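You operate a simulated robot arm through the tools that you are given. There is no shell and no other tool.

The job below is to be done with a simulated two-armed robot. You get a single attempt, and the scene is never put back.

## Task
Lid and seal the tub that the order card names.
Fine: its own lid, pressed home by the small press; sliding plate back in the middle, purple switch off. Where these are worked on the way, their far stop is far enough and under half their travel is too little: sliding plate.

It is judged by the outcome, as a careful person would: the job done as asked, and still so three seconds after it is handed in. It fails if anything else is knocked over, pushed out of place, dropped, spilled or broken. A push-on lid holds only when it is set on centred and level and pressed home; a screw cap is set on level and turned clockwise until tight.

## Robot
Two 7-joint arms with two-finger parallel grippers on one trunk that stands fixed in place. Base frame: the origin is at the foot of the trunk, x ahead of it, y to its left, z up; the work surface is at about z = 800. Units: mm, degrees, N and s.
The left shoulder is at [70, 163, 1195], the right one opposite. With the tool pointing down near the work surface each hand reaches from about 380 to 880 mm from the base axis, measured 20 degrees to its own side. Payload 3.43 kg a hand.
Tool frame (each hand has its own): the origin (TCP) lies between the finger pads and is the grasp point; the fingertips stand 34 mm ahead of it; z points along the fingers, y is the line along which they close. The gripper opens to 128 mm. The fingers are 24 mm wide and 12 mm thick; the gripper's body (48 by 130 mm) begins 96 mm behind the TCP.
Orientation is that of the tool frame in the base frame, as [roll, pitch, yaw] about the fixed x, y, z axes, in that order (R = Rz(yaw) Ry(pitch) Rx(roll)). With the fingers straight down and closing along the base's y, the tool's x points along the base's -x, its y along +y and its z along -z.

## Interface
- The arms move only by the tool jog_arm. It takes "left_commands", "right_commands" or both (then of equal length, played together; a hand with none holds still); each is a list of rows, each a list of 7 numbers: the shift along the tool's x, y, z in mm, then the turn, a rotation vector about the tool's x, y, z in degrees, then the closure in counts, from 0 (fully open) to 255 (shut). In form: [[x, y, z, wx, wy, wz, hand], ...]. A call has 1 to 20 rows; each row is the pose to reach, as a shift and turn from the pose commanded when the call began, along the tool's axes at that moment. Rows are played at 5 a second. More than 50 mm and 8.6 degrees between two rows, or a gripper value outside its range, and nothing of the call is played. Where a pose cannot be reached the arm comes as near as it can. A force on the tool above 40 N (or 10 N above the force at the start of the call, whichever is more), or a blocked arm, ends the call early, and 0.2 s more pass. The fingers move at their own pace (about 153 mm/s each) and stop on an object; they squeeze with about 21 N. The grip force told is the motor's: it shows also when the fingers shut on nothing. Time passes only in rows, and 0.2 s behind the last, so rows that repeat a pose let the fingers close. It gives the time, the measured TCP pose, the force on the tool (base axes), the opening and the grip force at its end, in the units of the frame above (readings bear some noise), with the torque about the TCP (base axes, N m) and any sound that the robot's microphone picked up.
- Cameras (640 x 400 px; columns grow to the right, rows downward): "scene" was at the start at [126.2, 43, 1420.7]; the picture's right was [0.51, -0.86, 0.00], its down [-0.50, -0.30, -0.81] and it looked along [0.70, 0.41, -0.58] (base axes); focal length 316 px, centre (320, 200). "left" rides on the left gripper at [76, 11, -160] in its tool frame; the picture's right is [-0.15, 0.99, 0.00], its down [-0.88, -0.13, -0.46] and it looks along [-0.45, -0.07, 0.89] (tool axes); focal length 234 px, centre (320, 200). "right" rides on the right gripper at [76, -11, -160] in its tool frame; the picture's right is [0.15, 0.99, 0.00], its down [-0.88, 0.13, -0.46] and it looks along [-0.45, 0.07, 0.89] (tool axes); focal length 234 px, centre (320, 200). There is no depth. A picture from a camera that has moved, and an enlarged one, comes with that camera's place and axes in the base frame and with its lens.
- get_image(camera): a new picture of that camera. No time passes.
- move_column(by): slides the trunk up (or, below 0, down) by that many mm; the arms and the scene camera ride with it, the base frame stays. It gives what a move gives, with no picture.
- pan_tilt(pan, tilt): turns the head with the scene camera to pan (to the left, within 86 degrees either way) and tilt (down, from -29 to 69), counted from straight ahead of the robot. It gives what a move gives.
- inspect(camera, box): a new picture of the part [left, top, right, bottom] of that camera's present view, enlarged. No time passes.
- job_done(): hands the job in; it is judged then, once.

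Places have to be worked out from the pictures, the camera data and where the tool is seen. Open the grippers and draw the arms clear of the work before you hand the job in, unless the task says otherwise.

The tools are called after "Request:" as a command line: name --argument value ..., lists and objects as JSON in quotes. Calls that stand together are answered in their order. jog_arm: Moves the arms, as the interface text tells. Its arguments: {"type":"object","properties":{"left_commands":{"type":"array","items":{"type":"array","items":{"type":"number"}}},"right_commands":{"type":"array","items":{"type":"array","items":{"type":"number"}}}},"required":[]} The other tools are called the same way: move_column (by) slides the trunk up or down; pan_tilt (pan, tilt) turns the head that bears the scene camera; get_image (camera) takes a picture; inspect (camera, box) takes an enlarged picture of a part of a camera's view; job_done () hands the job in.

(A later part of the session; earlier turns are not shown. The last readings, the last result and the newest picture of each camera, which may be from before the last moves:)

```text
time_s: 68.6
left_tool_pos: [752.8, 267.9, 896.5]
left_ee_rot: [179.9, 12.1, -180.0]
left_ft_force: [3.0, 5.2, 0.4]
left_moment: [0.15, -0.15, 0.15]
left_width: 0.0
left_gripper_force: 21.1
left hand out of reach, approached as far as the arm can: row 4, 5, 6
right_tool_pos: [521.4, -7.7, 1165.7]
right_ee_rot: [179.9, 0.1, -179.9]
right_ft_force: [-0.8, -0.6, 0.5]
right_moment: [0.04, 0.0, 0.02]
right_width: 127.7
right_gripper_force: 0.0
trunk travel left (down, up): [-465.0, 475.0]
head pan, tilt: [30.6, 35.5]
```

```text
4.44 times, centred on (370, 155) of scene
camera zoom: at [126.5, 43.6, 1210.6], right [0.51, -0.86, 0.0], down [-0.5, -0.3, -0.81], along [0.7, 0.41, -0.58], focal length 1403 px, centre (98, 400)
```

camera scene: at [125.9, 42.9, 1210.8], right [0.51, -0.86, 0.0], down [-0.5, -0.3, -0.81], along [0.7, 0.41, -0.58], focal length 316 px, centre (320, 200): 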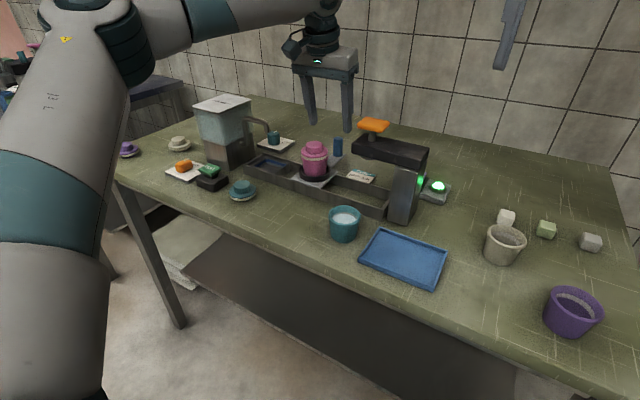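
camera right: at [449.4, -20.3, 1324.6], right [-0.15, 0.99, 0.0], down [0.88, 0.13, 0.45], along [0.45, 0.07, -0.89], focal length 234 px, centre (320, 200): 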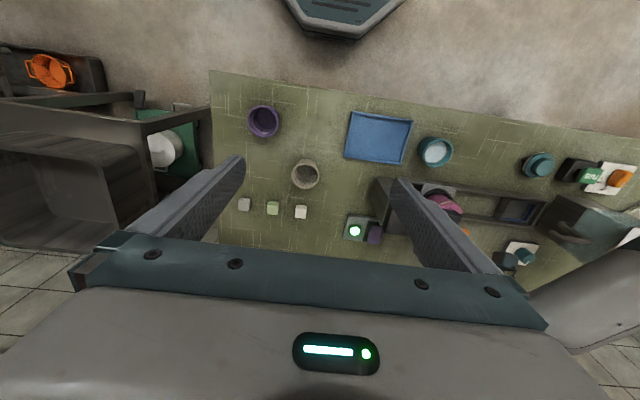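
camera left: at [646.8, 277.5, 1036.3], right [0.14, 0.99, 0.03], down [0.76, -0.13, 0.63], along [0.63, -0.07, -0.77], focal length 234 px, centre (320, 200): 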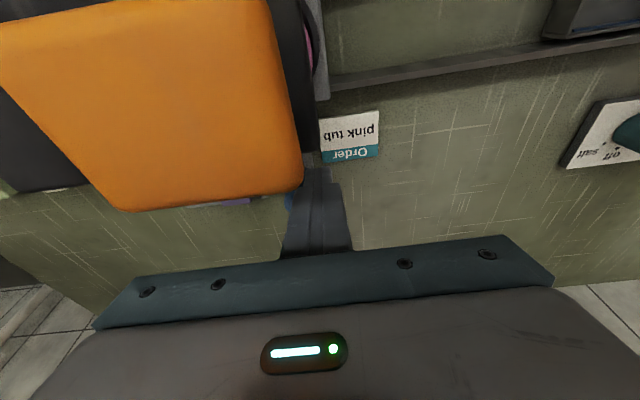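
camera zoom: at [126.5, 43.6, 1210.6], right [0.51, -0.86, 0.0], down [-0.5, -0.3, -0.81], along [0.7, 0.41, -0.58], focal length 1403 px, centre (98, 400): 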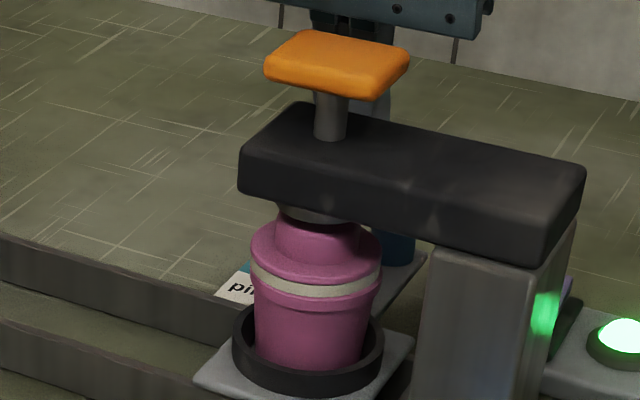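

The tub axis now lines up with the press stem. To confirm the stop, I tilt 6° more for reach and push a few millimetres further.

Request:
jog_arm --left_commands '[[0, 0, 0, 0, -3, 0, 255], [0, 0, 0, 0, -6, 0, 255], [-2, -3, 0, 0, -6, 0, 255], [-4, -6, 0, 0, -6, 0, 255], [-4, -10, 0, 0, -6, 0, 255], [-4, -10, 0, 0, -6, 0, 255]]'

Request:
inspect --camera "scene" --box '[310, 110, 430, 200]'

Request:
get_image --camera "left"

```text
time_s: 69.7
left_tool_pos: [753.6, 266.8, 896.3]
left_ee_rot: [179.2, 17.6, -179.6]
left_ft_force: [-16.7, 28.2, 4.7]
left_moment: [0.48, 0.21, 0.31]
left_width: 0.0
left_gripper_force: 21.5
right_tool_pos: [519.6, -9.8, 1166.6]
right_ee_rot: [-180.0, 0.2, 179.8]
right_ft_force: [0.1, -0.8, 0.4]
right_moment: [0.05, -0.02, 0.0]
right_width: 128.0
right_gripper_force: 0.0
trunk travel left (down, up): [-465.0, 475.0]
head pan, tilt: [30.6, 35.5]
stopped in row 5 (left hand): the force on the tool passed its limit at 45 N (the readings are from after the stop); the commanded pose is now the measured one
```

```text
4.44 times, centred on (370, 155) of scene
camera zoom: at [122.8, 44.7, 1211.3], right [0.51, -0.86, 0.0], down [-0.5, -0.3, -0.81], along [0.7, 0.41, -0.58], focal length 1403 px, centre (98, 400)
```

zoom: 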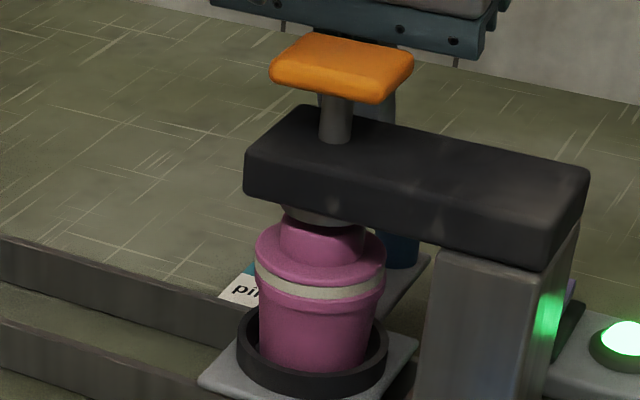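

```text
taken
camera left: at [635.4, 273.7, 1025.8], right [0.13, 0.99, 0.06], down [0.7, -0.13, 0.7], along [0.7, -0.05, -0.71], focal length 234 px, centre (320, 200)
```

left: 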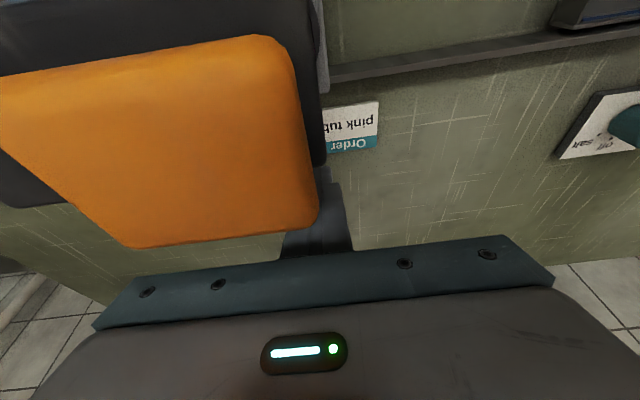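

The far stop is confirmed (45 N, pin y≈243). I back off in +y, lift clear, and un-tilt the tool.

Request:
jog_arm --left_commands '[[0, 6, 0, 0, 0, 0, 255], [0, 18, 0, 0, 0, 0, 255], [-6, 18, -20, 0, 0, 0, 255], [-12, 18, -40, 0, 0, 0, 255], [-20, 18, -67, 0, 0, 0, 255], [-26, 18, -86, 0, 6, 0, 255], [-26, 18, -86, 0, 12, 0, 255], [-26, 18, -86, 0, 17.6, 0, 255], [-26, 18, -86, 0, 17.6, 0, 255]]'

Request:
get_image --camera "scene"

Request:
get_image --camera "left"

```text
time_s: 71.7
left_tool_pos: [710.1, 301.0, 973.5]
left_ee_rot: [179.6, 0.1, -179.7]
left_ft_force: [0.8, -0.4, 0.2]
left_moment: [0.0, 0.02, -0.02]
left_width: 0.0
left_gripper_force: 20.8
left hand out of reach, approached as far as the arm can: row 6, 7, 8, 9
right_tool_pos: [520.8, -10.1, 1165.1]
right_ee_rot: [180.0, 0.0, 179.9]
right_ft_force: [-0.2, -0.3, 1.1]
right_moment: [-0.01, -0.02, 0.01]
right_width: 127.6
right_gripper_force: 0.1
trunk travel left (down, up): [-465.0, 475.0]
head pan, tilt: [30.6, 35.5]
```

```text
taken
camera scene: at [126.0, 42.9, 1210.7], right [0.51, -0.86, 0.0], down [-0.5, -0.3, -0.81], along [0.7, 0.41, -0.58], focal length 316 px, centre (320, 200)
```

scene: 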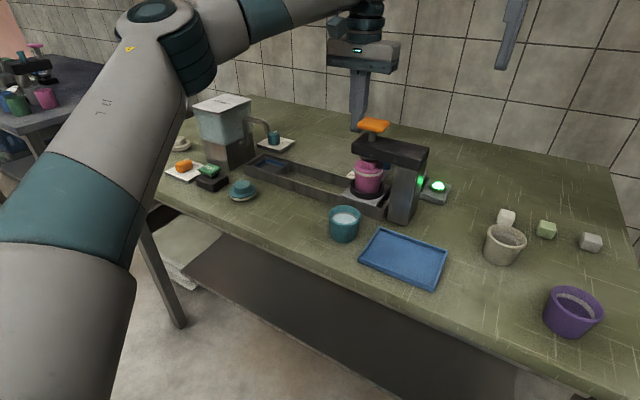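

```text
taken
camera left: at [636.0, 309.3, 1132.2], right [0.14, 0.99, 0.01], down [0.88, -0.13, 0.46], along [0.45, -0.06, -0.89], focal length 234 px, centre (320, 200)
```

left: 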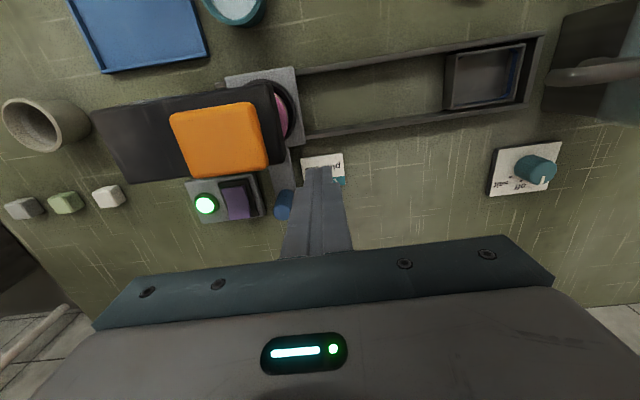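

The pad centre works out to ≈(660,245,988). I raise the trunk 100 mm (bringing the hand above pad height) and move over the orange pad.

Request:
move_column --by 100

Request:
jog_arm --left_commands '[[20, -5, 0, 0, 0, 0, 255], [40, -20, 0, 0, 0, 0, 255], [50, -40, 0, 0, 0, 0, 255], [50, -56, 0, 0, 0, 0, 255], [50, -56, 0, 0, 0, 0, 255]]'

Request:
get_image --camera "left"

Request:
get_image --camera "scene"

```text
time_s: 73.0
left_tool_pos: [710.0, 299.8, 1072.0]
left_ee_rot: [179.5, 0.1, -179.7]
left_ft_force: [0.5, 0.3, 0.4]
left_moment: [0.0, 0.04, 0.01]
left_width: 0.0
left_gripper_force: 21.2
right_tool_pos: [520.1, -9.1, 1265.0]
right_ee_rot: [179.9, -0.1, 179.9]
right_ft_force: [0.2, 0.9, -0.3]
right_moment: [-0.01, 0.0, 0.01]
right_width: 128.0
right_gripper_force: 0.0
trunk travel left (down, up): [-565.0, 375.0]
head pan, tilt: [30.6, 35.5]
```

```text
time_s: 74.2
left_tool_pos: [659.1, 243.9, 1071.8]
left_ee_rot: [179.6, 0.2, -179.7]
left_ft_force: [0.3, 0.2, 0.5]
left_moment: [-0.03, 0.0, 0.01]
left_width: 0.0
left_gripper_force: 20.9
right_tool_pos: [521.7, -10.4, 1265.1]
right_ee_rot: [-180.0, 0.0, 179.9]
right_ft_force: [-0.4, 0.4, 0.8]
right_moment: [0.0, -0.01, 0.0]
right_width: 128.0
right_gripper_force: 0.1
trunk travel left (down, up): [-565.0, 375.0]
head pan, tilt: [30.6, 35.5]
```

```text
taken
camera left: at [585.6, 252.4, 1231.4], right [0.14, 0.99, 0.01], down [0.88, -0.13, 0.46], along [0.45, -0.06, -0.89], focal length 234 px, centre (320, 200)
```

left: 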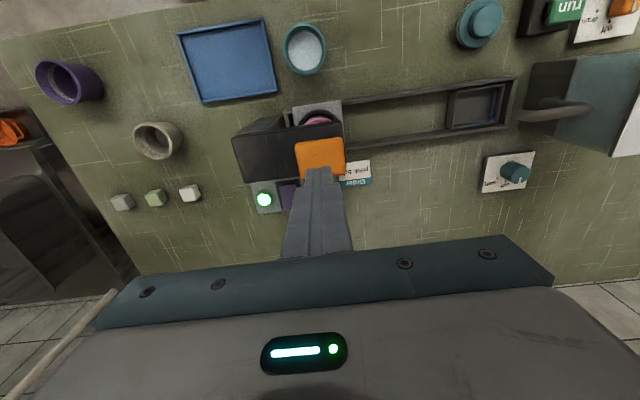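

```text
taken
camera scene: at [125.9, 43.1, 1310.7], right [0.51, -0.86, 0.0], down [-0.5, -0.3, -0.81], along [0.7, 0.41, -0.58], focal length 316 px, centre (320, 200)
```

scene: 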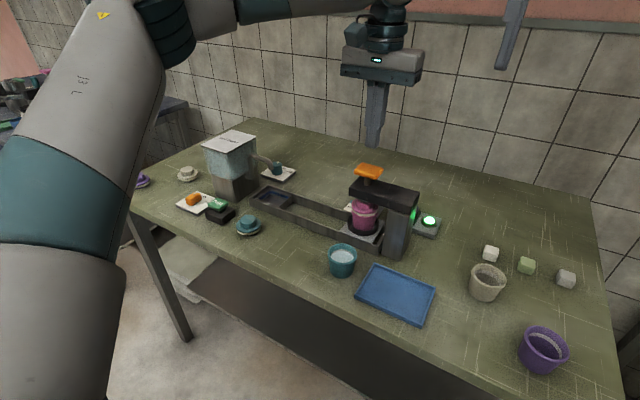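

The fingers are over the pad centre. I descend to it and begin pressing in small steps.

Request:
jog_arm --left_commands '[[0, -1, 15, 0, 0, 0, 255], [0, -1, 32, 0, 0, 0, 255], [0, -1, 42, 0, 0, 0, 255], [0, -1, 46, 0, 0, 0, 255], [0, -1, 50, 0, 0, 0, 255], [0, -1, 54, 0, 0, 0, 255], [0, -1, 54, 0, 0, 0, 255]]'

Request:
inspect --camera "scene" --box '[310, 130, 450, 270]'

```text
time_s: 75.8
left_tool_pos: [661.3, 242.9, 1016.2]
left_ee_rot: [179.6, 0.2, -179.7]
left_ft_force: [-0.5, -0.7, 1.1]
left_moment: [-0.03, 0.04, -0.01]
left_width: 0.0
left_gripper_force: 20.1
right_tool_pos: [521.1, -10.2, 1264.3]
right_ee_rot: [-180.0, 0.0, 179.9]
right_ft_force: [0.3, -0.6, 0.6]
right_moment: [0.03, -0.02, 0.01]
right_width: 127.9
right_gripper_force: 0.1
trunk travel left (down, up): [-565.0, 375.0]
head pan, tilt: [30.6, 35.5]
```

```text
2.86 times, centred on (380, 200) of scene
camera zoom: at [126.0, 42.8, 1310.7], right [0.51, -0.86, 0.0], down [-0.5, -0.3, -0.81], along [0.7, 0.41, -0.58], focal length 902 px, centre (149, 200)
```

zoom: 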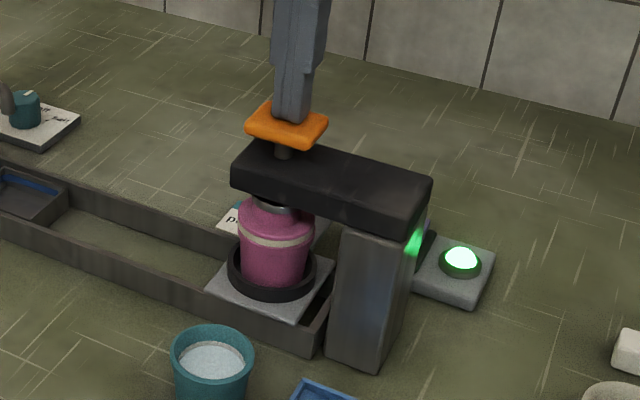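

The tips are at pad height; I check how it looks and keep pressing.

Request:
inspect --camera "scene" --box '[350, 150, 410, 240]'

Request:
jog_arm --left_commands '[[0, 0, 2, 0, 0, 0, 255], [0, 0, 4, 0, 0, 0, 255], [0, 0, 6, 0, 0, 0, 255], [0, 0, 8, 0, 0, 0, 255], [0, 0, 8, 0, 0, 0, 255]]'

Request:
inspect --camera "scene" --box '[350, 150, 410, 240]'

```text
4.44 times, centred on (380, 195) of scene
camera zoom: at [126.0, 42.8, 1310.7], right [0.51, -0.86, 0.0], down [-0.5, -0.3, -0.81], along [0.7, 0.41, -0.58], focal length 1403 px, centre (53, 222)
```

zoom: 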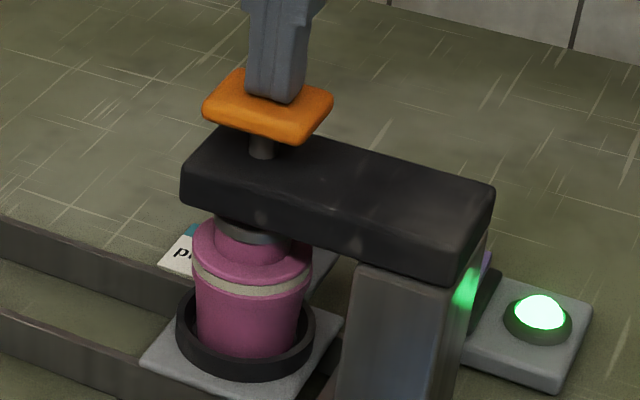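

```text
time_s: 77.0
left_tool_pos: [658.4, 243.1, 1009.9]
left_ee_rot: [179.5, 0.2, -179.6]
left_ft_force: [-6.5, 1.0, 11.2]
left_moment: [0.02, 0.35, 0.01]
left_width: 0.2
left_gripper_force: 21.0
right_tool_pos: [518.6, -10.4, 1265.4]
right_ee_rot: [-179.9, 0.2, 179.9]
right_ft_force: [0.5, 0.0, 0.4]
right_moment: [0.0, -0.04, -0.03]
right_width: 127.7
right_gripper_force: 0.1
trunk travel left (down, up): [-565.0, 375.0]
head pan, tilt: [30.6, 35.5]
heard: snap
```

```text
4.44 times, centred on (380, 195) of scene
camera zoom: at [123.9, 42.7, 1310.8], right [0.51, -0.86, 0.0], down [-0.5, -0.3, -0.81], along [0.7, 0.41, -0.58], focal length 1403 px, centre (53, 222)
```

zoom: 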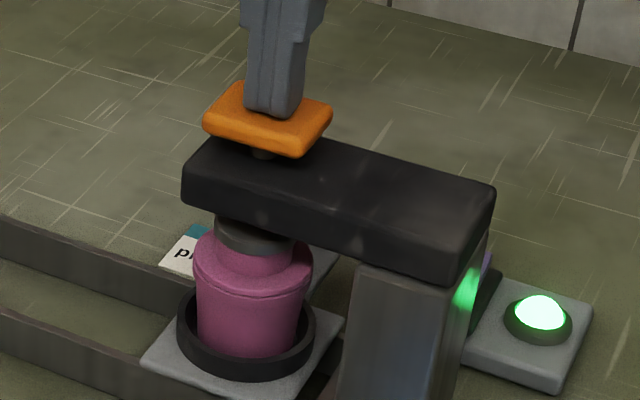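

A snap was heard and the cream band has gone in: the lid is home. I press 3 mm more to be sure, then lift off.

Request:
jog_arm --left_commands '[[0, 0, 1.5, 0, 0, 0, 255], [0, 0, 3, 0, 0, 0, 255], [0, 0, 3, 0, 0, 0, 255]]'

Request:
inspect --camera "scene" --box '[350, 170, 400, 240]'

Request:
jog_arm --left_commands '[[0, 0, -10, 0, 0, 0, 255], [0, 0, -30, 0, 0, 0, 255], [0, 0, -60, 0, 0, 0, 255], [0, 0, -60, 0, 0, 0, 255]]'

Request:
inspect --camera "scene" --box '[310, 150, 450, 260]'

```text
time_s: 77.8
left_tool_pos: [658.9, 243.0, 1010.6]
left_ee_rot: [179.4, 0.5, -179.7]
left_ft_force: [-6.7, 0.6, 27.1]
left_moment: [-0.06, 0.53, -0.07]
left_width: 0.2
left_gripper_force: 21.0
right_tool_pos: [516.1, -10.8, 1266.5]
right_ee_rot: [180.0, 0.2, 179.9]
right_ft_force: [0.2, -0.5, 0.1]
right_moment: [-0.01, -0.02, -0.02]
right_width: 127.8
right_gripper_force: 0.0
trunk travel left (down, up): [-565.0, 375.0]
head pan, tilt: [30.6, 35.5]
```

```text
5.71 times, centred on (375, 205) of scene
camera zoom: at [122.1, 41.8, 1311.4], right [0.51, -0.86, 0.0], down [-0.5, -0.3, -0.82], along [0.7, 0.41, -0.58], focal length 1804 px, centre (6, 171)
```

zoom: 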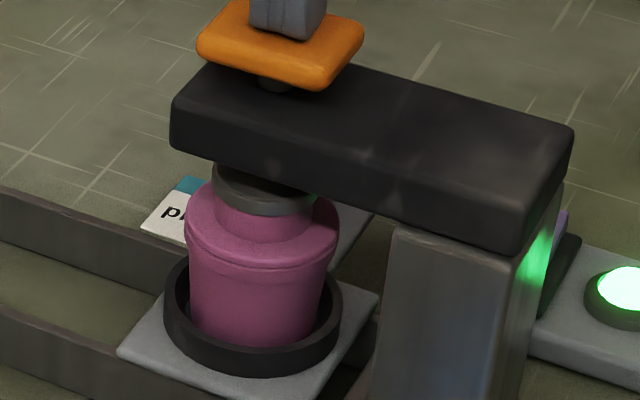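

```text
time_s: 78.8
left_tool_pos: [661.3, 243.5, 1065.9]
left_ee_rot: [179.4, 0.1, -179.7]
left_ft_force: [1.0, 0.8, -0.4]
left_moment: [0.0, 0.01, -0.01]
left_width: 0.0
left_gripper_force: 21.1
right_tool_pos: [521.8, -9.2, 1264.3]
right_ee_rot: [-180.0, 0.1, 179.9]
right_ft_force: [0.5, -0.2, -0.3]
right_moment: [0.01, 0.0, 0.0]
right_width: 128.0
right_gripper_force: 0.1
trunk travel left (down, up): [-565.0, 375.0]
head pan, tilt: [30.6, 35.5]
```

```text
3.64 times, centred on (380, 205) of scene
camera zoom: at [126.5, 43.2, 1310.6], right [0.51, -0.86, 0.0], down [-0.5, -0.3, -0.81], along [0.7, 0.41, -0.58], focal length 1148 px, centre (102, 182)
```

zoom: 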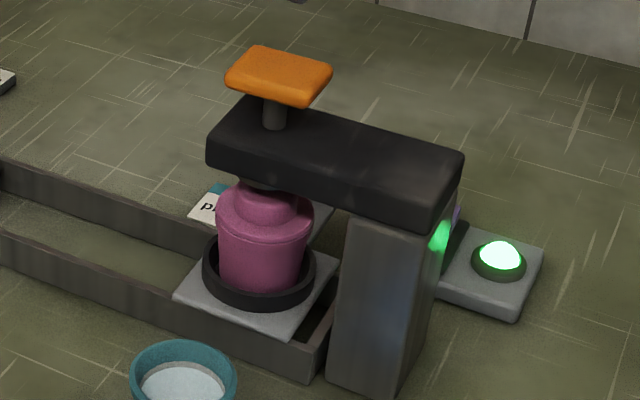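

The plunger sprang back and the lid is fully seated. Now I go back to the handle to return the plate: move off the press, lower the trunk again, tilt and open the fingers.

Request:
jog_arm --left_commands '[[0, 20, 0, 0, 0, 0, 255], [-10, 45, 0, 0, 0, 0, 200], [-30, 57, 0, 0, 0, 0, 150], [-48, 57, 0, 0, 0, 0, 100], [-48, 57, 0, 0, 0, 0, 100]]'

Request:
move_column --by -100

Request:
jog_arm --left_commands '[[0, 0, 0, 0, -6, 0, 100], [0, 0, 0, 0, -12, 0, 100], [-15, 0, 0, 0, -18, 0, 100], [-35, -8, 0, 0, -18, 0, 100], [-48, -18, 0, 0, -18, 0, 100], [-48, -18, 0, 0, -18, 0, 100]]'

Request:
get_image --camera "left"

Request:
get_image --camera "scene"

```text
time_s: 80.0
left_tool_pos: [707.0, 300.7, 1069.0]
left_ee_rot: [179.5, 0.2, -179.6]
left_ft_force: [-0.3, 0.5, -0.5]
left_moment: [0.04, 0.0, 0.02]
left_width: 78.0
left_gripper_force: 0.1
right_tool_pos: [520.3, -10.2, 1265.3]
right_ee_rot: [180.0, 0.0, -180.0]
right_ft_force: [-0.9, 0.2, -0.4]
right_moment: [0.05, -0.03, 0.01]
right_width: 127.9
right_gripper_force: 0.0
trunk travel left (down, up): [-565.0, 375.0]
head pan, tilt: [30.6, 35.5]
```

```text
time_s: 81.4
left_tool_pos: [707.3, 299.6, 968.2]
left_ee_rot: [179.6, 0.2, -179.7]
left_ft_force: [-0.5, -0.6, -0.8]
left_moment: [0.01, 0.01, 0.01]
left_width: 77.8
left_gripper_force: 0.1
right_tool_pos: [520.5, -11.3, 1165.5]
right_ee_rot: [-180.0, 0.0, 179.9]
right_ft_force: [-0.6, 0.8, -0.6]
right_moment: [0.03, -0.04, 0.01]
right_width: 128.1
right_gripper_force: 0.1
trunk travel left (down, up): [-465.0, 475.0]
head pan, tilt: [30.6, 35.5]
```

```text
time_s: 82.8
left_tool_pos: [757.5, 282.7, 967.4]
left_ee_rot: [179.5, 18.1, -179.9]
left_ft_force: [0.0, -0.8, 0.5]
left_moment: [0.02, -0.02, 0.0]
left_width: 77.7
left_gripper_force: 0.1
right_tool_pos: [520.7, -9.7, 1164.9]
right_ee_rot: [180.0, 0.1, 179.9]
right_ft_force: [-0.2, 0.0, 0.3]
right_moment: [0.0, -0.01, -0.05]
right_width: 128.1
right_gripper_force: 0.0
trunk travel left (down, up): [-465.0, 475.0]
head pan, tilt: [30.6, 35.5]
```

```text
taken
camera left: at [637.4, 292.2, 1095.6], right [0.13, 0.99, 0.05], down [0.7, -0.13, 0.71], along [0.71, -0.06, -0.71], focal length 234 px, centre (320, 200)
```

left: 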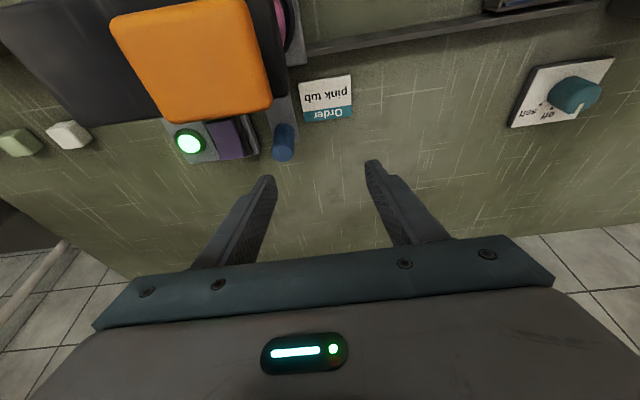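

```text
taken
camera scene: at [125.8, 43.0, 1210.7], right [0.51, -0.86, 0.0], down [-0.5, -0.3, -0.81], along [0.7, 0.41, -0.58], focal length 316 px, centre (320, 200)
```

scene: 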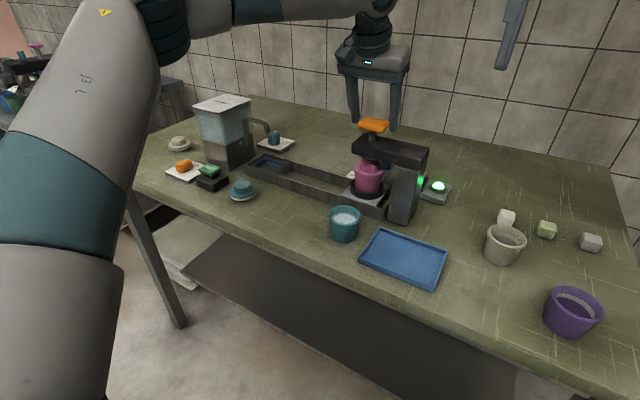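

The pin is at ≈(768,246). I shift to y≈262 so the fingers will straddle it, then go down.

Request:
jog_arm --left_commands '[[-2, -10, 0, 0, 0, 0, 100], [-3, -21, 0, 0, 0, 0, 100], [4, -21, 22, 0, 0, 0, 100], [11, -21, 44, 0, 0, 0, 100], [18.6, -21, 66.6, 0, 0, 0, 100], [18.6, -21, 66.6, 0, 0, 0, 100]]'

Request:
get_image --camera "left"

Request:
inspect --camera "scene" --box '[320, 50, 460, 200]'

```text
time_s: 84.2
left_tool_pos: [759.1, 260.9, 898.7]
left_ee_rot: [179.5, 18.2, -179.8]
left_ft_force: [0.0, 0.0, 0.1]
left_moment: [0.01, -0.02, 0.01]
left_width: 77.8
left_gripper_force: 0.0
right_tool_pos: [520.9, -9.9, 1164.3]
right_ee_rot: [-180.0, -0.1, 179.9]
right_ft_force: [-0.1, 0.3, 0.1]
right_moment: [-0.03, -0.02, 0.02]
right_width: 127.8
right_gripper_force: 0.0
trunk travel left (down, up): [-465.0, 475.0]
head pan, tilt: [30.6, 35.5]
```

```text
taken
camera left: at [639.6, 270.5, 1026.4], right [0.13, 0.99, 0.05], down [0.7, -0.13, 0.71], along [0.71, -0.06, -0.71], focal length 234 px, centre (320, 200)
```

left: 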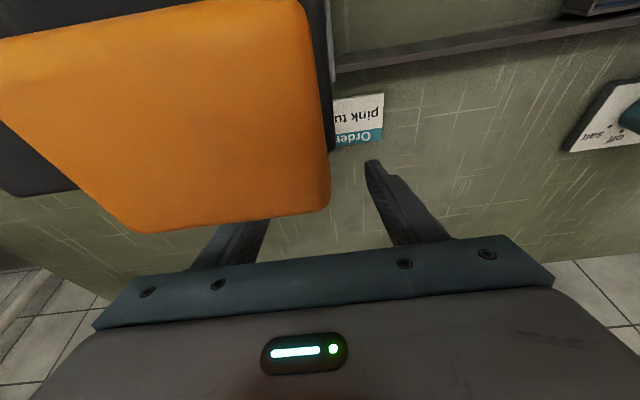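

```text
2.67 times, centred on (390, 125) of scene
camera zoom: at [126.0, 42.8, 1210.7], right [0.51, -0.86, 0.0], down [-0.5, -0.3, -0.81], along [0.7, 0.41, -0.58], focal length 842 px, centre (133, 400)
```

zoom: 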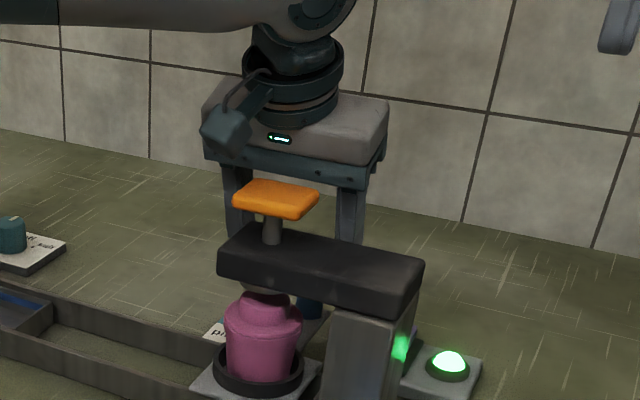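

The fingers straddle the pin. Closing will nudge it toward +y and grip it; then I draw the plate back toward y≈372, where it began.

Request:
jog_arm --left_commands '[[0, 0, 0, 0, 0, 0, 130], [0, 0, 0, 0, 0, 0, 150], [0, 0, 0, 0, 0, 0, 170], [0, 0, 0, 0, 0, 0, 190], [0, 0, 0, 0, 0, 0, 220], [0, 0, 0, 0, 0, 0, 255], [0, 0, 0, 0, 0, 0, 255]]'

Request:
inspect --camera "scene" --box '[320, 80, 460, 200]'

```text
time_s: 85.8
left_tool_pos: [759.8, 261.9, 898.3]
left_ee_rot: [179.5, 18.2, -179.8]
left_ft_force: [0.2, 0.4, -0.3]
left_moment: [-0.42, 0.17, 0.09]
left_width: 23.3
left_gripper_force: 45.2
right_tool_pos: [521.1, -10.0, 1165.1]
right_ee_rot: [180.0, 0.0, 179.9]
right_ft_force: [-0.4, 0.8, 0.0]
right_moment: [-0.01, -0.01, 0.0]
right_width: 128.2
right_gripper_force: 0.1
trunk travel left (down, up): [-465.0, 475.0]
head pan, tilt: [30.6, 35.5]
```

```text
3.33 times, centred on (390, 140) of scene
camera zoom: at [126.2, 43.1, 1210.6], right [0.51, -0.86, 0.0], down [-0.5, -0.3, -0.81], along [0.7, 0.41, -0.58], focal length 1052 px, centre (87, 400)
```

zoom: 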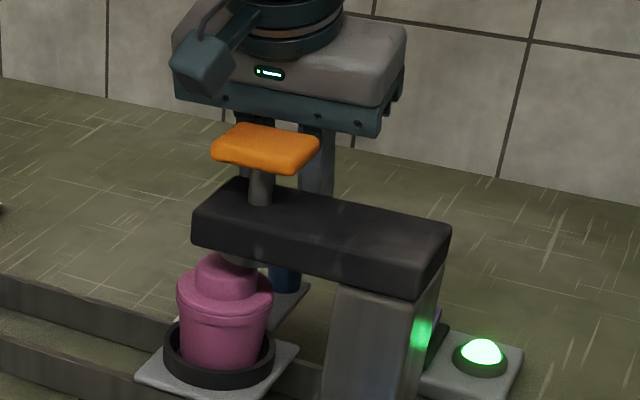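

The pin is gripped at y≈262. I draw the plate back smoothly by ≈110 mm.

Request:
jog_arm --left_commands '[[0, 4, 0, 0, 0, 0, 255], [0, 12, 0, 0, 0, 0, 255], [0, 22, 0, 0, 0, 0, 255], [0, 33, 0, 0, 0, 0, 255], [0, 44, 0, 0, 0, 0, 255], [0, 55, 0, 0, 0, 0, 255], [0, 66, 0, 0, 0, 0, 255], [0, 77, 0, 0, 0, 0, 255], [0, 88, 0, 0, 0, 0, 255], [0, 98, 0, 0, 0, 0, 255], [0, 105, 0, 0, 0, 0, 255], [0, 109, 0, 0, 0, 0, 255], [0, 109, 0, 0, 0, 0, 255]]'

Request:
get_image --camera "left"

Request:
get_image --camera "scene"

```text
time_s: 88.6
left_tool_pos: [759.1, 371.5, 897.6]
left_ee_rot: [179.6, 18.1, -179.7]
left_ft_force: [3.7, 1.4, -1.4]
left_moment: [-0.42, -0.09, -0.09]
left_width: 23.4
left_gripper_force: 46.0
right_tool_pos: [522.2, -10.9, 1165.2]
right_ee_rot: [-180.0, 0.1, 179.9]
right_ft_force: [-0.3, 0.2, -0.1]
right_moment: [-0.02, 0.0, 0.0]
right_width: 128.0
right_gripper_force: 0.0
trunk travel left (down, up): [-465.0, 475.0]
head pan, tilt: [30.6, 35.5]
```

```text
taken
camera left: at [639.8, 380.4, 1026.4], right [0.13, 0.99, 0.05], down [0.7, -0.13, 0.71], along [0.71, -0.06, -0.71], focal length 234 px, centre (320, 200)
```

left: 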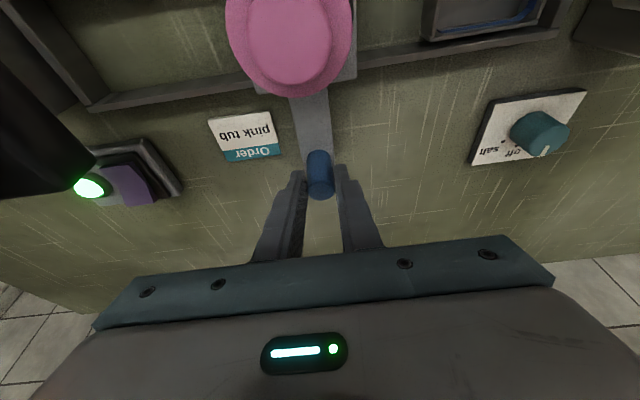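

```text
taken
camera scene: at [126.8, 43.3, 1210.6], right [0.51, -0.86, 0.0], down [-0.5, -0.3, -0.81], along [0.7, 0.41, -0.58], focal length 316 px, centre (320, 200)
```

scene: 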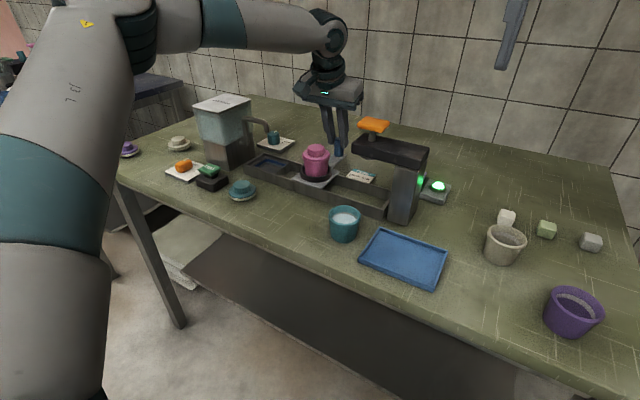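

The plate is back near its start. I compare with the earlier enlarged picture taken from the same camera pose.

Request:
inspect --camera "scene" --box '[260, 50, 460, 220]'

Request:
inspect --camera "scene" --box '[290, 115, 400, 190]'

```text
2.35 times, centred on (360, 135) of scene
camera zoom: at [126.8, 43.3, 1210.6], right [0.51, -0.86, 0.0], down [-0.5, -0.3, -0.81], along [0.7, 0.41, -0.58], focal length 743 px, centre (226, 353)
```

zoom: 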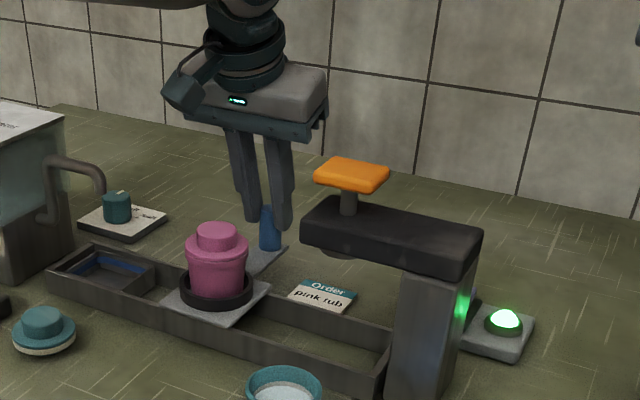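

```text
5.33 times, centred on (345, 152) of scene
camera zoom: at [126.8, 43.3, 1210.6], right [0.51, -0.86, 0.0], down [-0.5, -0.3, -0.81], along [0.7, 0.41, -0.58], focal length 1683 px, centre (187, 453)
```

zoom: 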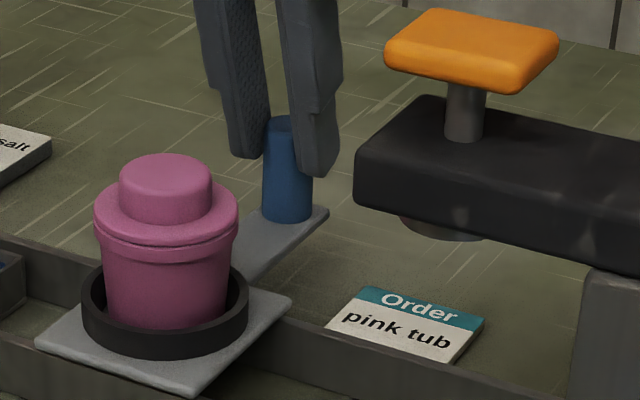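

The plate is ≈2 mm short of its starting place. I move it +2 mm, then release and lift off.

Request:
jog_arm --left_commands '[[0, 1, 0, 0, 0, 0, 255], [0, 2, 0, 0, 0, 0, 255], [0, 2, 0, 0, 0, 0, 255]]'

Request:
inspect --camera "scene" --box '[290, 115, 400, 190]'

Request:
inspect --camera "scene" --box '[260, 50, 460, 220]'

```text
time_s: 89.4
left_tool_pos: [759.6, 372.7, 898.6]
left_ee_rot: [179.6, 18.2, -179.8]
left_ft_force: [1.1, 1.6, -1.1]
left_moment: [-0.3, 0.0, 0.07]
left_width: 23.4
left_gripper_force: 44.8
right_tool_pos: [521.4, -9.8, 1164.7]
right_ee_rot: [-180.0, -0.1, 179.9]
right_ft_force: [0.1, 1.3, 0.9]
right_moment: [0.03, 0.02, 0.0]
right_width: 127.8
right_gripper_force: 0.1
trunk travel left (down, up): [-465.0, 475.0]
head pan, tilt: [30.6, 35.5]
```

```text
5.33 times, centred on (345, 152) of scene
camera zoom: at [126.4, 43.3, 1210.6], right [0.51, -0.86, 0.0], down [-0.5, -0.3, -0.81], along [0.7, 0.41, -0.58], focal length 1683 px, centre (187, 453)
```

zoom: 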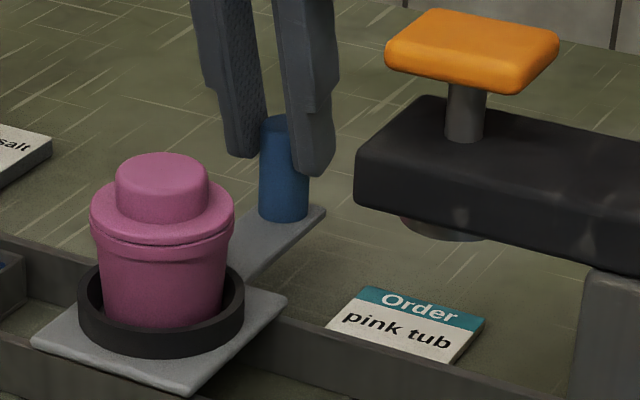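

```text
2.35 times, centred on (360, 135) of scene
camera zoom: at [126.4, 43.3, 1210.6], right [0.51, -0.86, 0.0], down [-0.5, -0.3, -0.81], along [0.7, 0.41, -0.58], focal length 743 px, centre (226, 353)
```

zoom: 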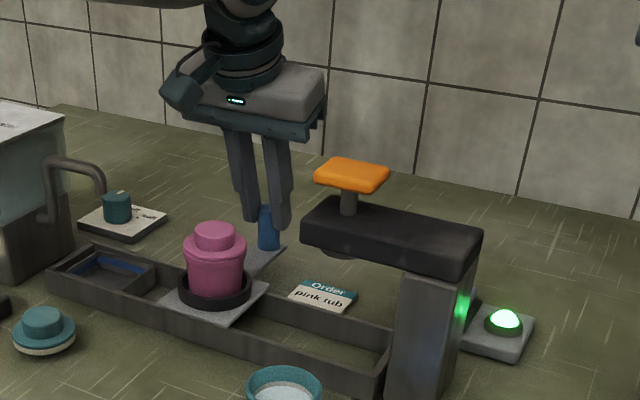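

The plate now matches its original place. I release the pin and lift clear.

Request:
jog_arm --left_commands '[[0, 0, 0, 0, 0, 0, 200], [0, 0, 0, 0, 0, 0, 150], [0, 0, 0, 0, 0, 0, 110], [0, 0, 0, 0, 0, 0, 100], [-6, 0, -19, 0, 0, 0, 100], [-12, 0, -38, 0, 0, 0, 100], [-18.5, 0, -57, 0, 0, 0, 100], [-18.5, 0, -57, 0, 0, 0, 100]]'

Request:
get_image --camera "left"

Request:
inspect --camera "left" --box '[60, 120, 220, 220]'

Request:
inspect --camera "scene" --box '[290, 115, 400, 190]'

```text
time_s: 91.2
left_tool_pos: [759.9, 372.7, 958.4]
left_ee_rot: [179.6, 18.1, -179.8]
left_ft_force: [-0.1, -0.3, -0.2]
left_moment: [-0.02, -0.01, -0.03]
left_width: 77.8
left_gripper_force: 0.1
right_tool_pos: [521.2, -10.2, 1165.5]
right_ee_rot: [180.0, -0.1, 179.9]
right_ft_force: [1.2, -0.2, -0.2]
right_moment: [-0.01, 0.02, 0.01]
right_width: 128.1
right_gripper_force: 0.1
trunk travel left (down, up): [-465.0, 475.0]
head pan, tilt: [30.6, 35.5]
```

```text
taken
camera left: at [640.1, 381.4, 1086.0], right [0.13, 0.99, 0.05], down [0.7, -0.13, 0.71], along [0.71, -0.06, -0.71], focal length 234 px, centre (320, 200)
```

left: 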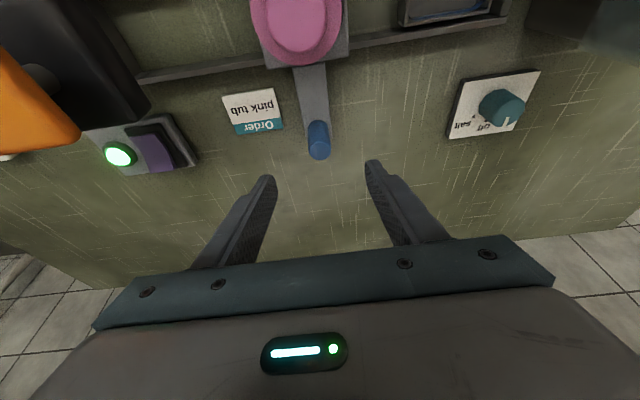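

```text
4.00 times, centred on (140, 170) of left
camera zoom: at [640.1, 381.4, 1086.0], right [0.13, 0.99, 0.05], down [0.7, -0.13, 0.71], along [0.71, -0.06, -0.71], focal length 937 px, centre (1040, 320)
```

zoom: 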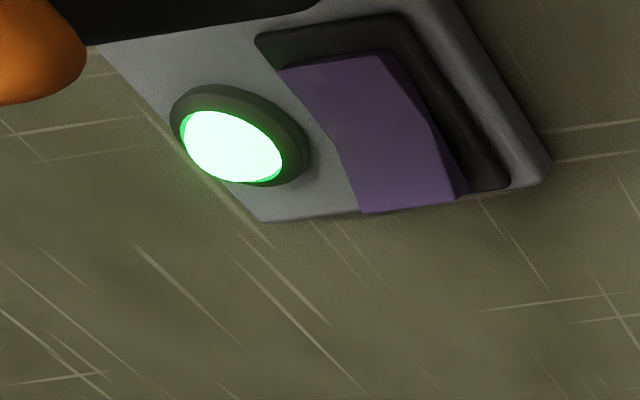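

```text
5.33 times, centred on (345, 152) of scene
camera zoom: at [126.4, 43.3, 1210.6], right [0.51, -0.86, 0.0], down [-0.5, -0.3, -0.81], along [0.7, 0.41, -0.58], focal length 1683 px, centre (187, 453)
```

zoom: 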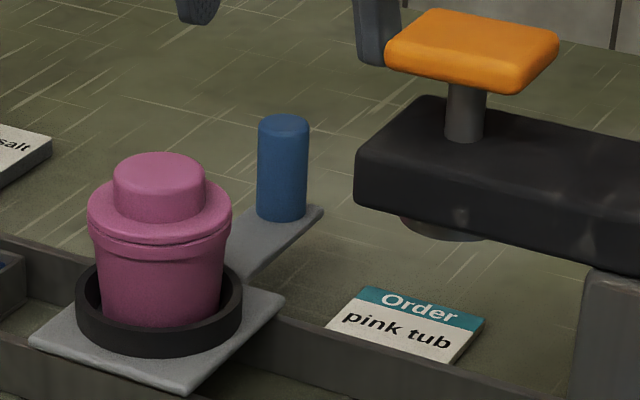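

Plate and pin are fine, and the lamp is still lit. The raised end of the purple rocker is its +x end. I test how far the right hand can reach toward the switch, staying high above everything.

Request:
jog_arm --right_commands '[[-32, 22, 0, 0, 0, 0, 100], [-64, 44, 0, 0, 0, 0, 200], [-96, 66, 0, 0, 0, 0, 255], [-128, 88, 0, 0, 0, 0, 255], [-160, 110, 0, 0, 0, 0, 255], [-192, 132, 0, 0, 0, 0, 255], [-224, 154, 0, 0, 0, 0, 255], [-256, 176, 0, 0, 0, 0, 255], [-256, 176, 0, 0, 0, 0, 255]]'

Request:
get_image --camera "right"

Request:
get_image --camera "scene"

```text
time_s: 93.2
left_tool_pos: [759.4, 372.4, 958.9]
left_ee_rot: [179.6, 18.1, -179.8]
left_ft_force: [-0.2, -0.5, -0.3]
left_moment: [0.0, -0.01, -0.02]
left_width: 77.7
left_gripper_force: 0.1
right_tool_pos: [665.0, 86.9, 1107.8]
right_ee_rot: [-179.9, 0.2, 179.9]
right_ft_force: [0.2, 0.2, 0.3]
right_moment: [-0.05, -0.07, -0.03]
right_width: 0.0
right_gripper_force: 21.2
right hand out of reach, approached as far as the arm can: row 4, 5, 6, 7, 8, 9
trunk travel left (down, up): [-465.0, 475.0]
head pan, tilt: [30.6, 35.5]
```

```text
taken
camera right: at [590.7, 76.5, 1268.1], right [-0.15, 0.99, 0.0], down [0.88, 0.13, 0.46], along [0.45, 0.07, -0.89], focal length 234 px, centre (320, 200)
```

right: 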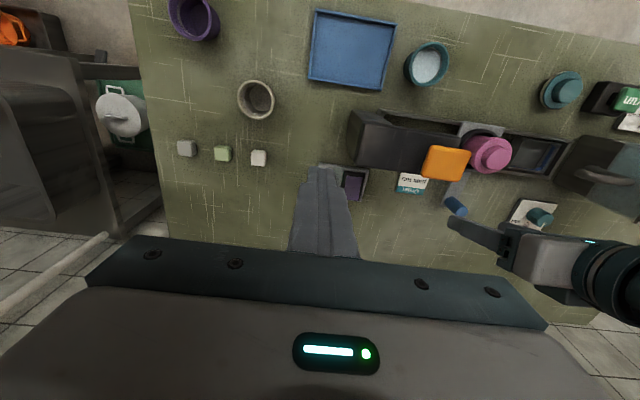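

```text
taken
camera scene: at [125.2, 43.9, 1210.8], right [0.51, -0.86, 0.0], down [-0.5, -0.3, -0.81], along [0.7, 0.41, -0.58], focal length 316 px, centre (320, 200)
```

scene: 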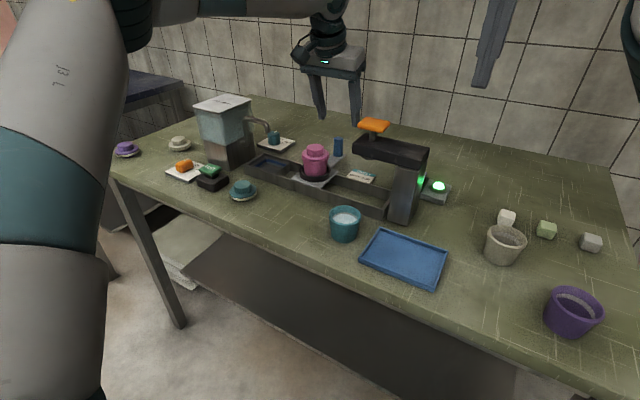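

The right arm behaves as expected: it reaches farthest when its shoulder is about 300 mm above the tool. I return the trunk to its original height (both hands rise), then send the left hand aside.

Request:
move_column --by 210

Request:
jog_arm --left_commands '[[35, 20, 0, 0, 6, 0, 100], [70, 40, 0, 0, 12, 0, 100], [105, 60, 0, 0, 18, 0, 100], [140, 85, 0, 0, 18, 0, 60], [170, 110, 0, 0, 18, 0, 0], [195, 125, 0, 0, 18, 0, 0], [195, 125, 0, 0, 18, 0, 0]]'

Request:
get_image --camera "scene"

```text
time_s: 95.4
left_tool_pos: [759.6, 371.8, 1168.4]
left_ee_rot: [179.5, 18.1, -179.8]
left_ft_force: [-0.2, 0.4, 0.0]
left_moment: [0.03, 0.02, 0.01]
left_width: 77.8
left_gripper_force: 0.0
right_tool_pos: [666.2, 86.7, 1317.0]
right_ee_rot: [179.9, 0.0, 179.9]
right_ft_force: [0.3, -0.5, 0.4]
right_moment: [-0.01, -0.01, -0.01]
right_width: 0.2
right_gripper_force: 21.1
trunk travel left (down, up): [-675.0, 265.0]
head pan, tilt: [30.6, 35.5]
```

```text
time_s: 97.0
left_tool_pos: [574.7, 496.8, 1108.5]
left_ee_rot: [179.5, 0.1, -179.8]
left_ft_force: [-0.3, 0.1, 0.0]
left_moment: [0.0, 0.0, 0.0]
left_width: 128.0
left_gripper_force: 0.2
right_tool_pos: [667.7, 85.2, 1316.7]
right_ee_rot: [-180.0, 0.0, 180.0]
right_ft_force: [-0.4, -0.5, -0.5]
right_moment: [0.0, 0.02, -0.01]
right_width: 0.3
right_gripper_force: 20.8
trunk travel left (down, up): [-675.0, 265.0]
head pan, tilt: [30.6, 35.5]
```

```text
taken
camera scene: at [126.6, 42.6, 1420.6], right [0.51, -0.86, 0.0], down [-0.5, -0.3, -0.81], along [0.7, 0.41, -0.58], focal length 316 px, centre (320, 200)
```

scene: 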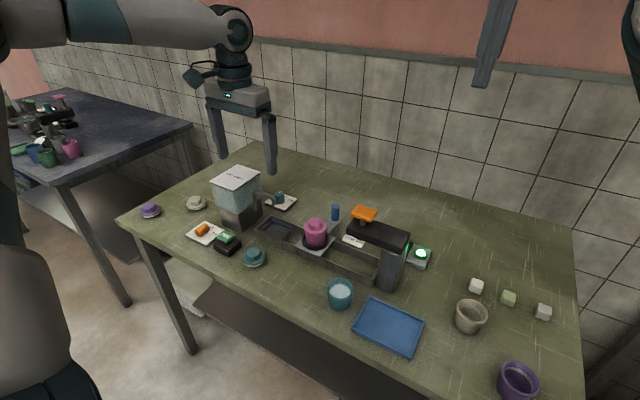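

Left hand is clear. I lower the right hand (fingers closed) beside the press and look at the switch.

Request:
jog_arm --right_commands '[[0, 0, 45, 0, 0, 0, 255], [0, 0, 90, 0, 0, 0, 255], [0, 0, 135, 0, 0, 0, 255], [-10, 0, 180, 0, 0, 0, 255], [-25, 0, 220, 0, 0, 0, 255], [-50, 15, 250, 0, 0, 0, 255], [-75, 35, 275, 0, 0, 0, 255], [-85, 55, 300, 0, 0, 0, 255], [-85, 60, 310, 0, 0, 0, 255], [-85, 60, 310, 0, 0, 0, 255]]'

Request:
get_image --camera "right"

Request:
get_image --camera "scene"

```text
time_s: 99.2
left_tool_pos: [573.9, 497.5, 1108.2]
left_ee_rot: [179.6, 0.3, -179.6]
left_ft_force: [0.2, -0.1, -0.7]
left_moment: [0.01, 0.01, -0.01]
left_width: 128.0
left_gripper_force: 0.0
right_tool_pos: [739.3, 134.0, 1009.1]
right_ee_rot: [179.9, 0.1, 179.9]
right_ft_force: [-0.4, -0.1, 0.4]
right_moment: [-0.03, 0.02, -0.01]
right_width: 0.1
right_gripper_force: 20.9
right hand out of reach, approached as far as the arm can: row 8, 9, 10
trunk travel left (down, up): [-675.0, 265.0]
head pan, tilt: [30.6, 35.5]
```

```text
taken
camera right: at [663.9, 123.6, 1169.6], right [-0.15, 0.99, 0.0], down [0.88, 0.13, 0.46], along [0.45, 0.07, -0.89], focal length 234 px, centre (320, 200)
```

right: 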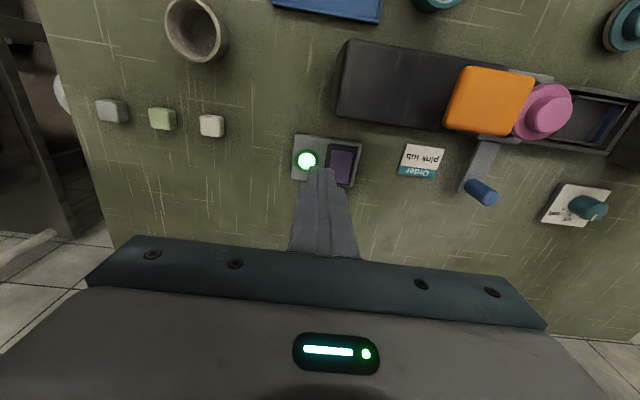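

```text
taken
camera scene: at [125.4, 44.2, 1420.7], right [0.51, -0.86, 0.0], down [-0.5, -0.3, -0.81], along [0.7, 0.41, -0.58], focal length 316 px, centre (320, 200)
```

scene: 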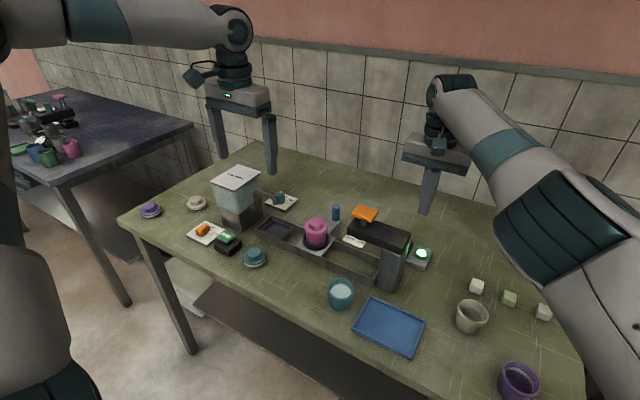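

The right hand is now near the switch. I zoom on it to find the rocker's geometry.

Request:
inspect --camera "right" --box '[280, 125, 380, 190]'

```text
6.15 times, centred on (330, 158) of right
camera zoom: at [663.9, 123.6, 1169.6], right [-0.15, 0.99, 0.0], down [0.88, 0.13, 0.46], along [0.45, 0.07, -0.89], focal length 1441 px, centre (258, 462)
```

zoom: 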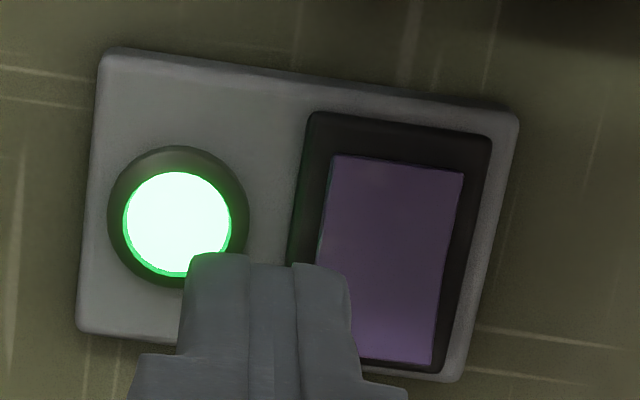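

The rocker spans x≈752–796, y≈155–193, with the +x end raised. I tilt the right tool 14° outward and go over the raised end, stopping ~40 mm above.

Request:
jog_arm --right_commands '[[-8, 8, 0, 0, -5, 0, 255], [-18, 18, 0, 0, -10, 0, 255], [-28, 30, 0, 0, -14, 0, 255], [-39, 42, 20, 0, -14, 0, 255], [-39, 42, 60, 0, -14, 0, 255], [-39, 42, 95, 0, -14, 0, 255], [-39, 42, 95, 0, -14, 0, 255]]'

Request:
get_image --camera "right"

Request:
inspect --camera "scene" --box '[370, 190, 470, 280]'

Request:
get_image --camera "left"

```text
time_s: 100.8
left_tool_pos: [572.9, 496.4, 1109.1]
left_ee_rot: [179.5, 0.1, -179.8]
left_ft_force: [-0.8, 0.3, -0.2]
left_moment: [-0.01, 0.03, -0.01]
left_width: 127.8
left_gripper_force: 0.1
right_tool_pos: [774.9, 164.8, 916.2]
right_ee_rot: [179.9, 14.0, 179.9]
right_ft_force: [-0.3, -0.8, -0.2]
right_moment: [0.01, -0.01, -0.01]
right_width: 0.0
right_gripper_force: 20.7
right hand out of reach, approached as far as the arm can: row 4, 5, 6, 7
trunk travel left (down, up): [-675.0, 265.0]
head pan, tilt: [30.6, 35.5]
```

```text
taken
camera right: at [663.8, 154.1, 1054.1], right [-0.14, 0.99, -0.03], down [0.74, 0.13, 0.66], along [0.65, 0.07, -0.75], focal length 234 px, centre (320, 200)
```

right: 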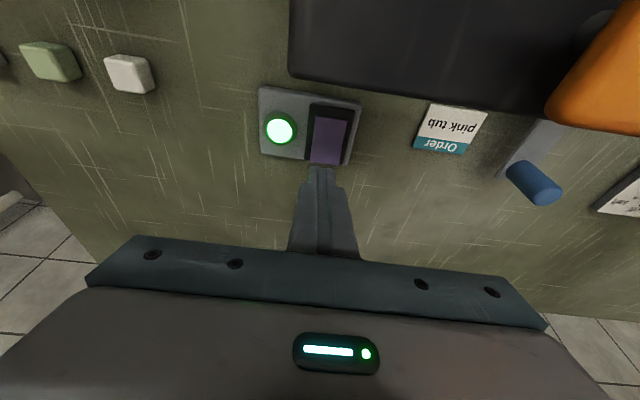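

```text
4.44 times, centred on (420, 235) of scene
camera zoom: at [124.9, 42.9, 1420.8], right [0.51, -0.86, 0.0], down [-0.5, -0.3, -0.81], along [0.7, 0.41, -0.58], focal length 1403 px, centre (-124, 44)
```

zoom: 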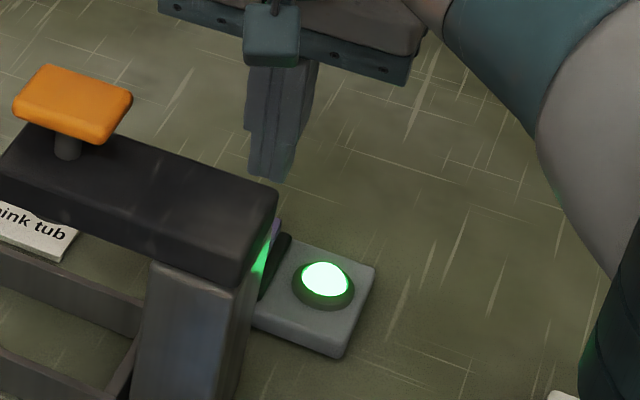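

```text
taken
camera left: at [498.3, 506.0, 1268.8], right [0.14, 0.99, 0.01], down [0.88, -0.13, 0.46], along [0.45, -0.06, -0.89], focal length 234 px, centre (320, 200)
```

left: 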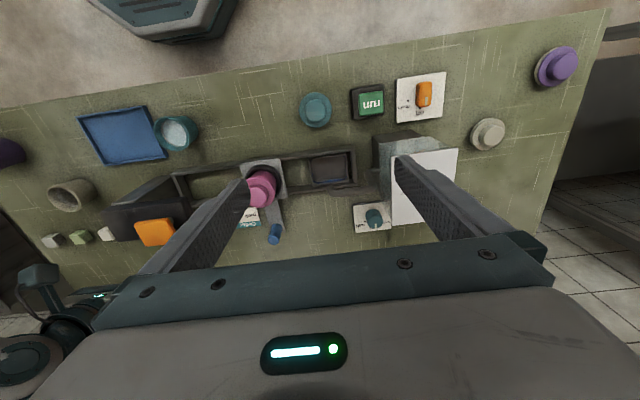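

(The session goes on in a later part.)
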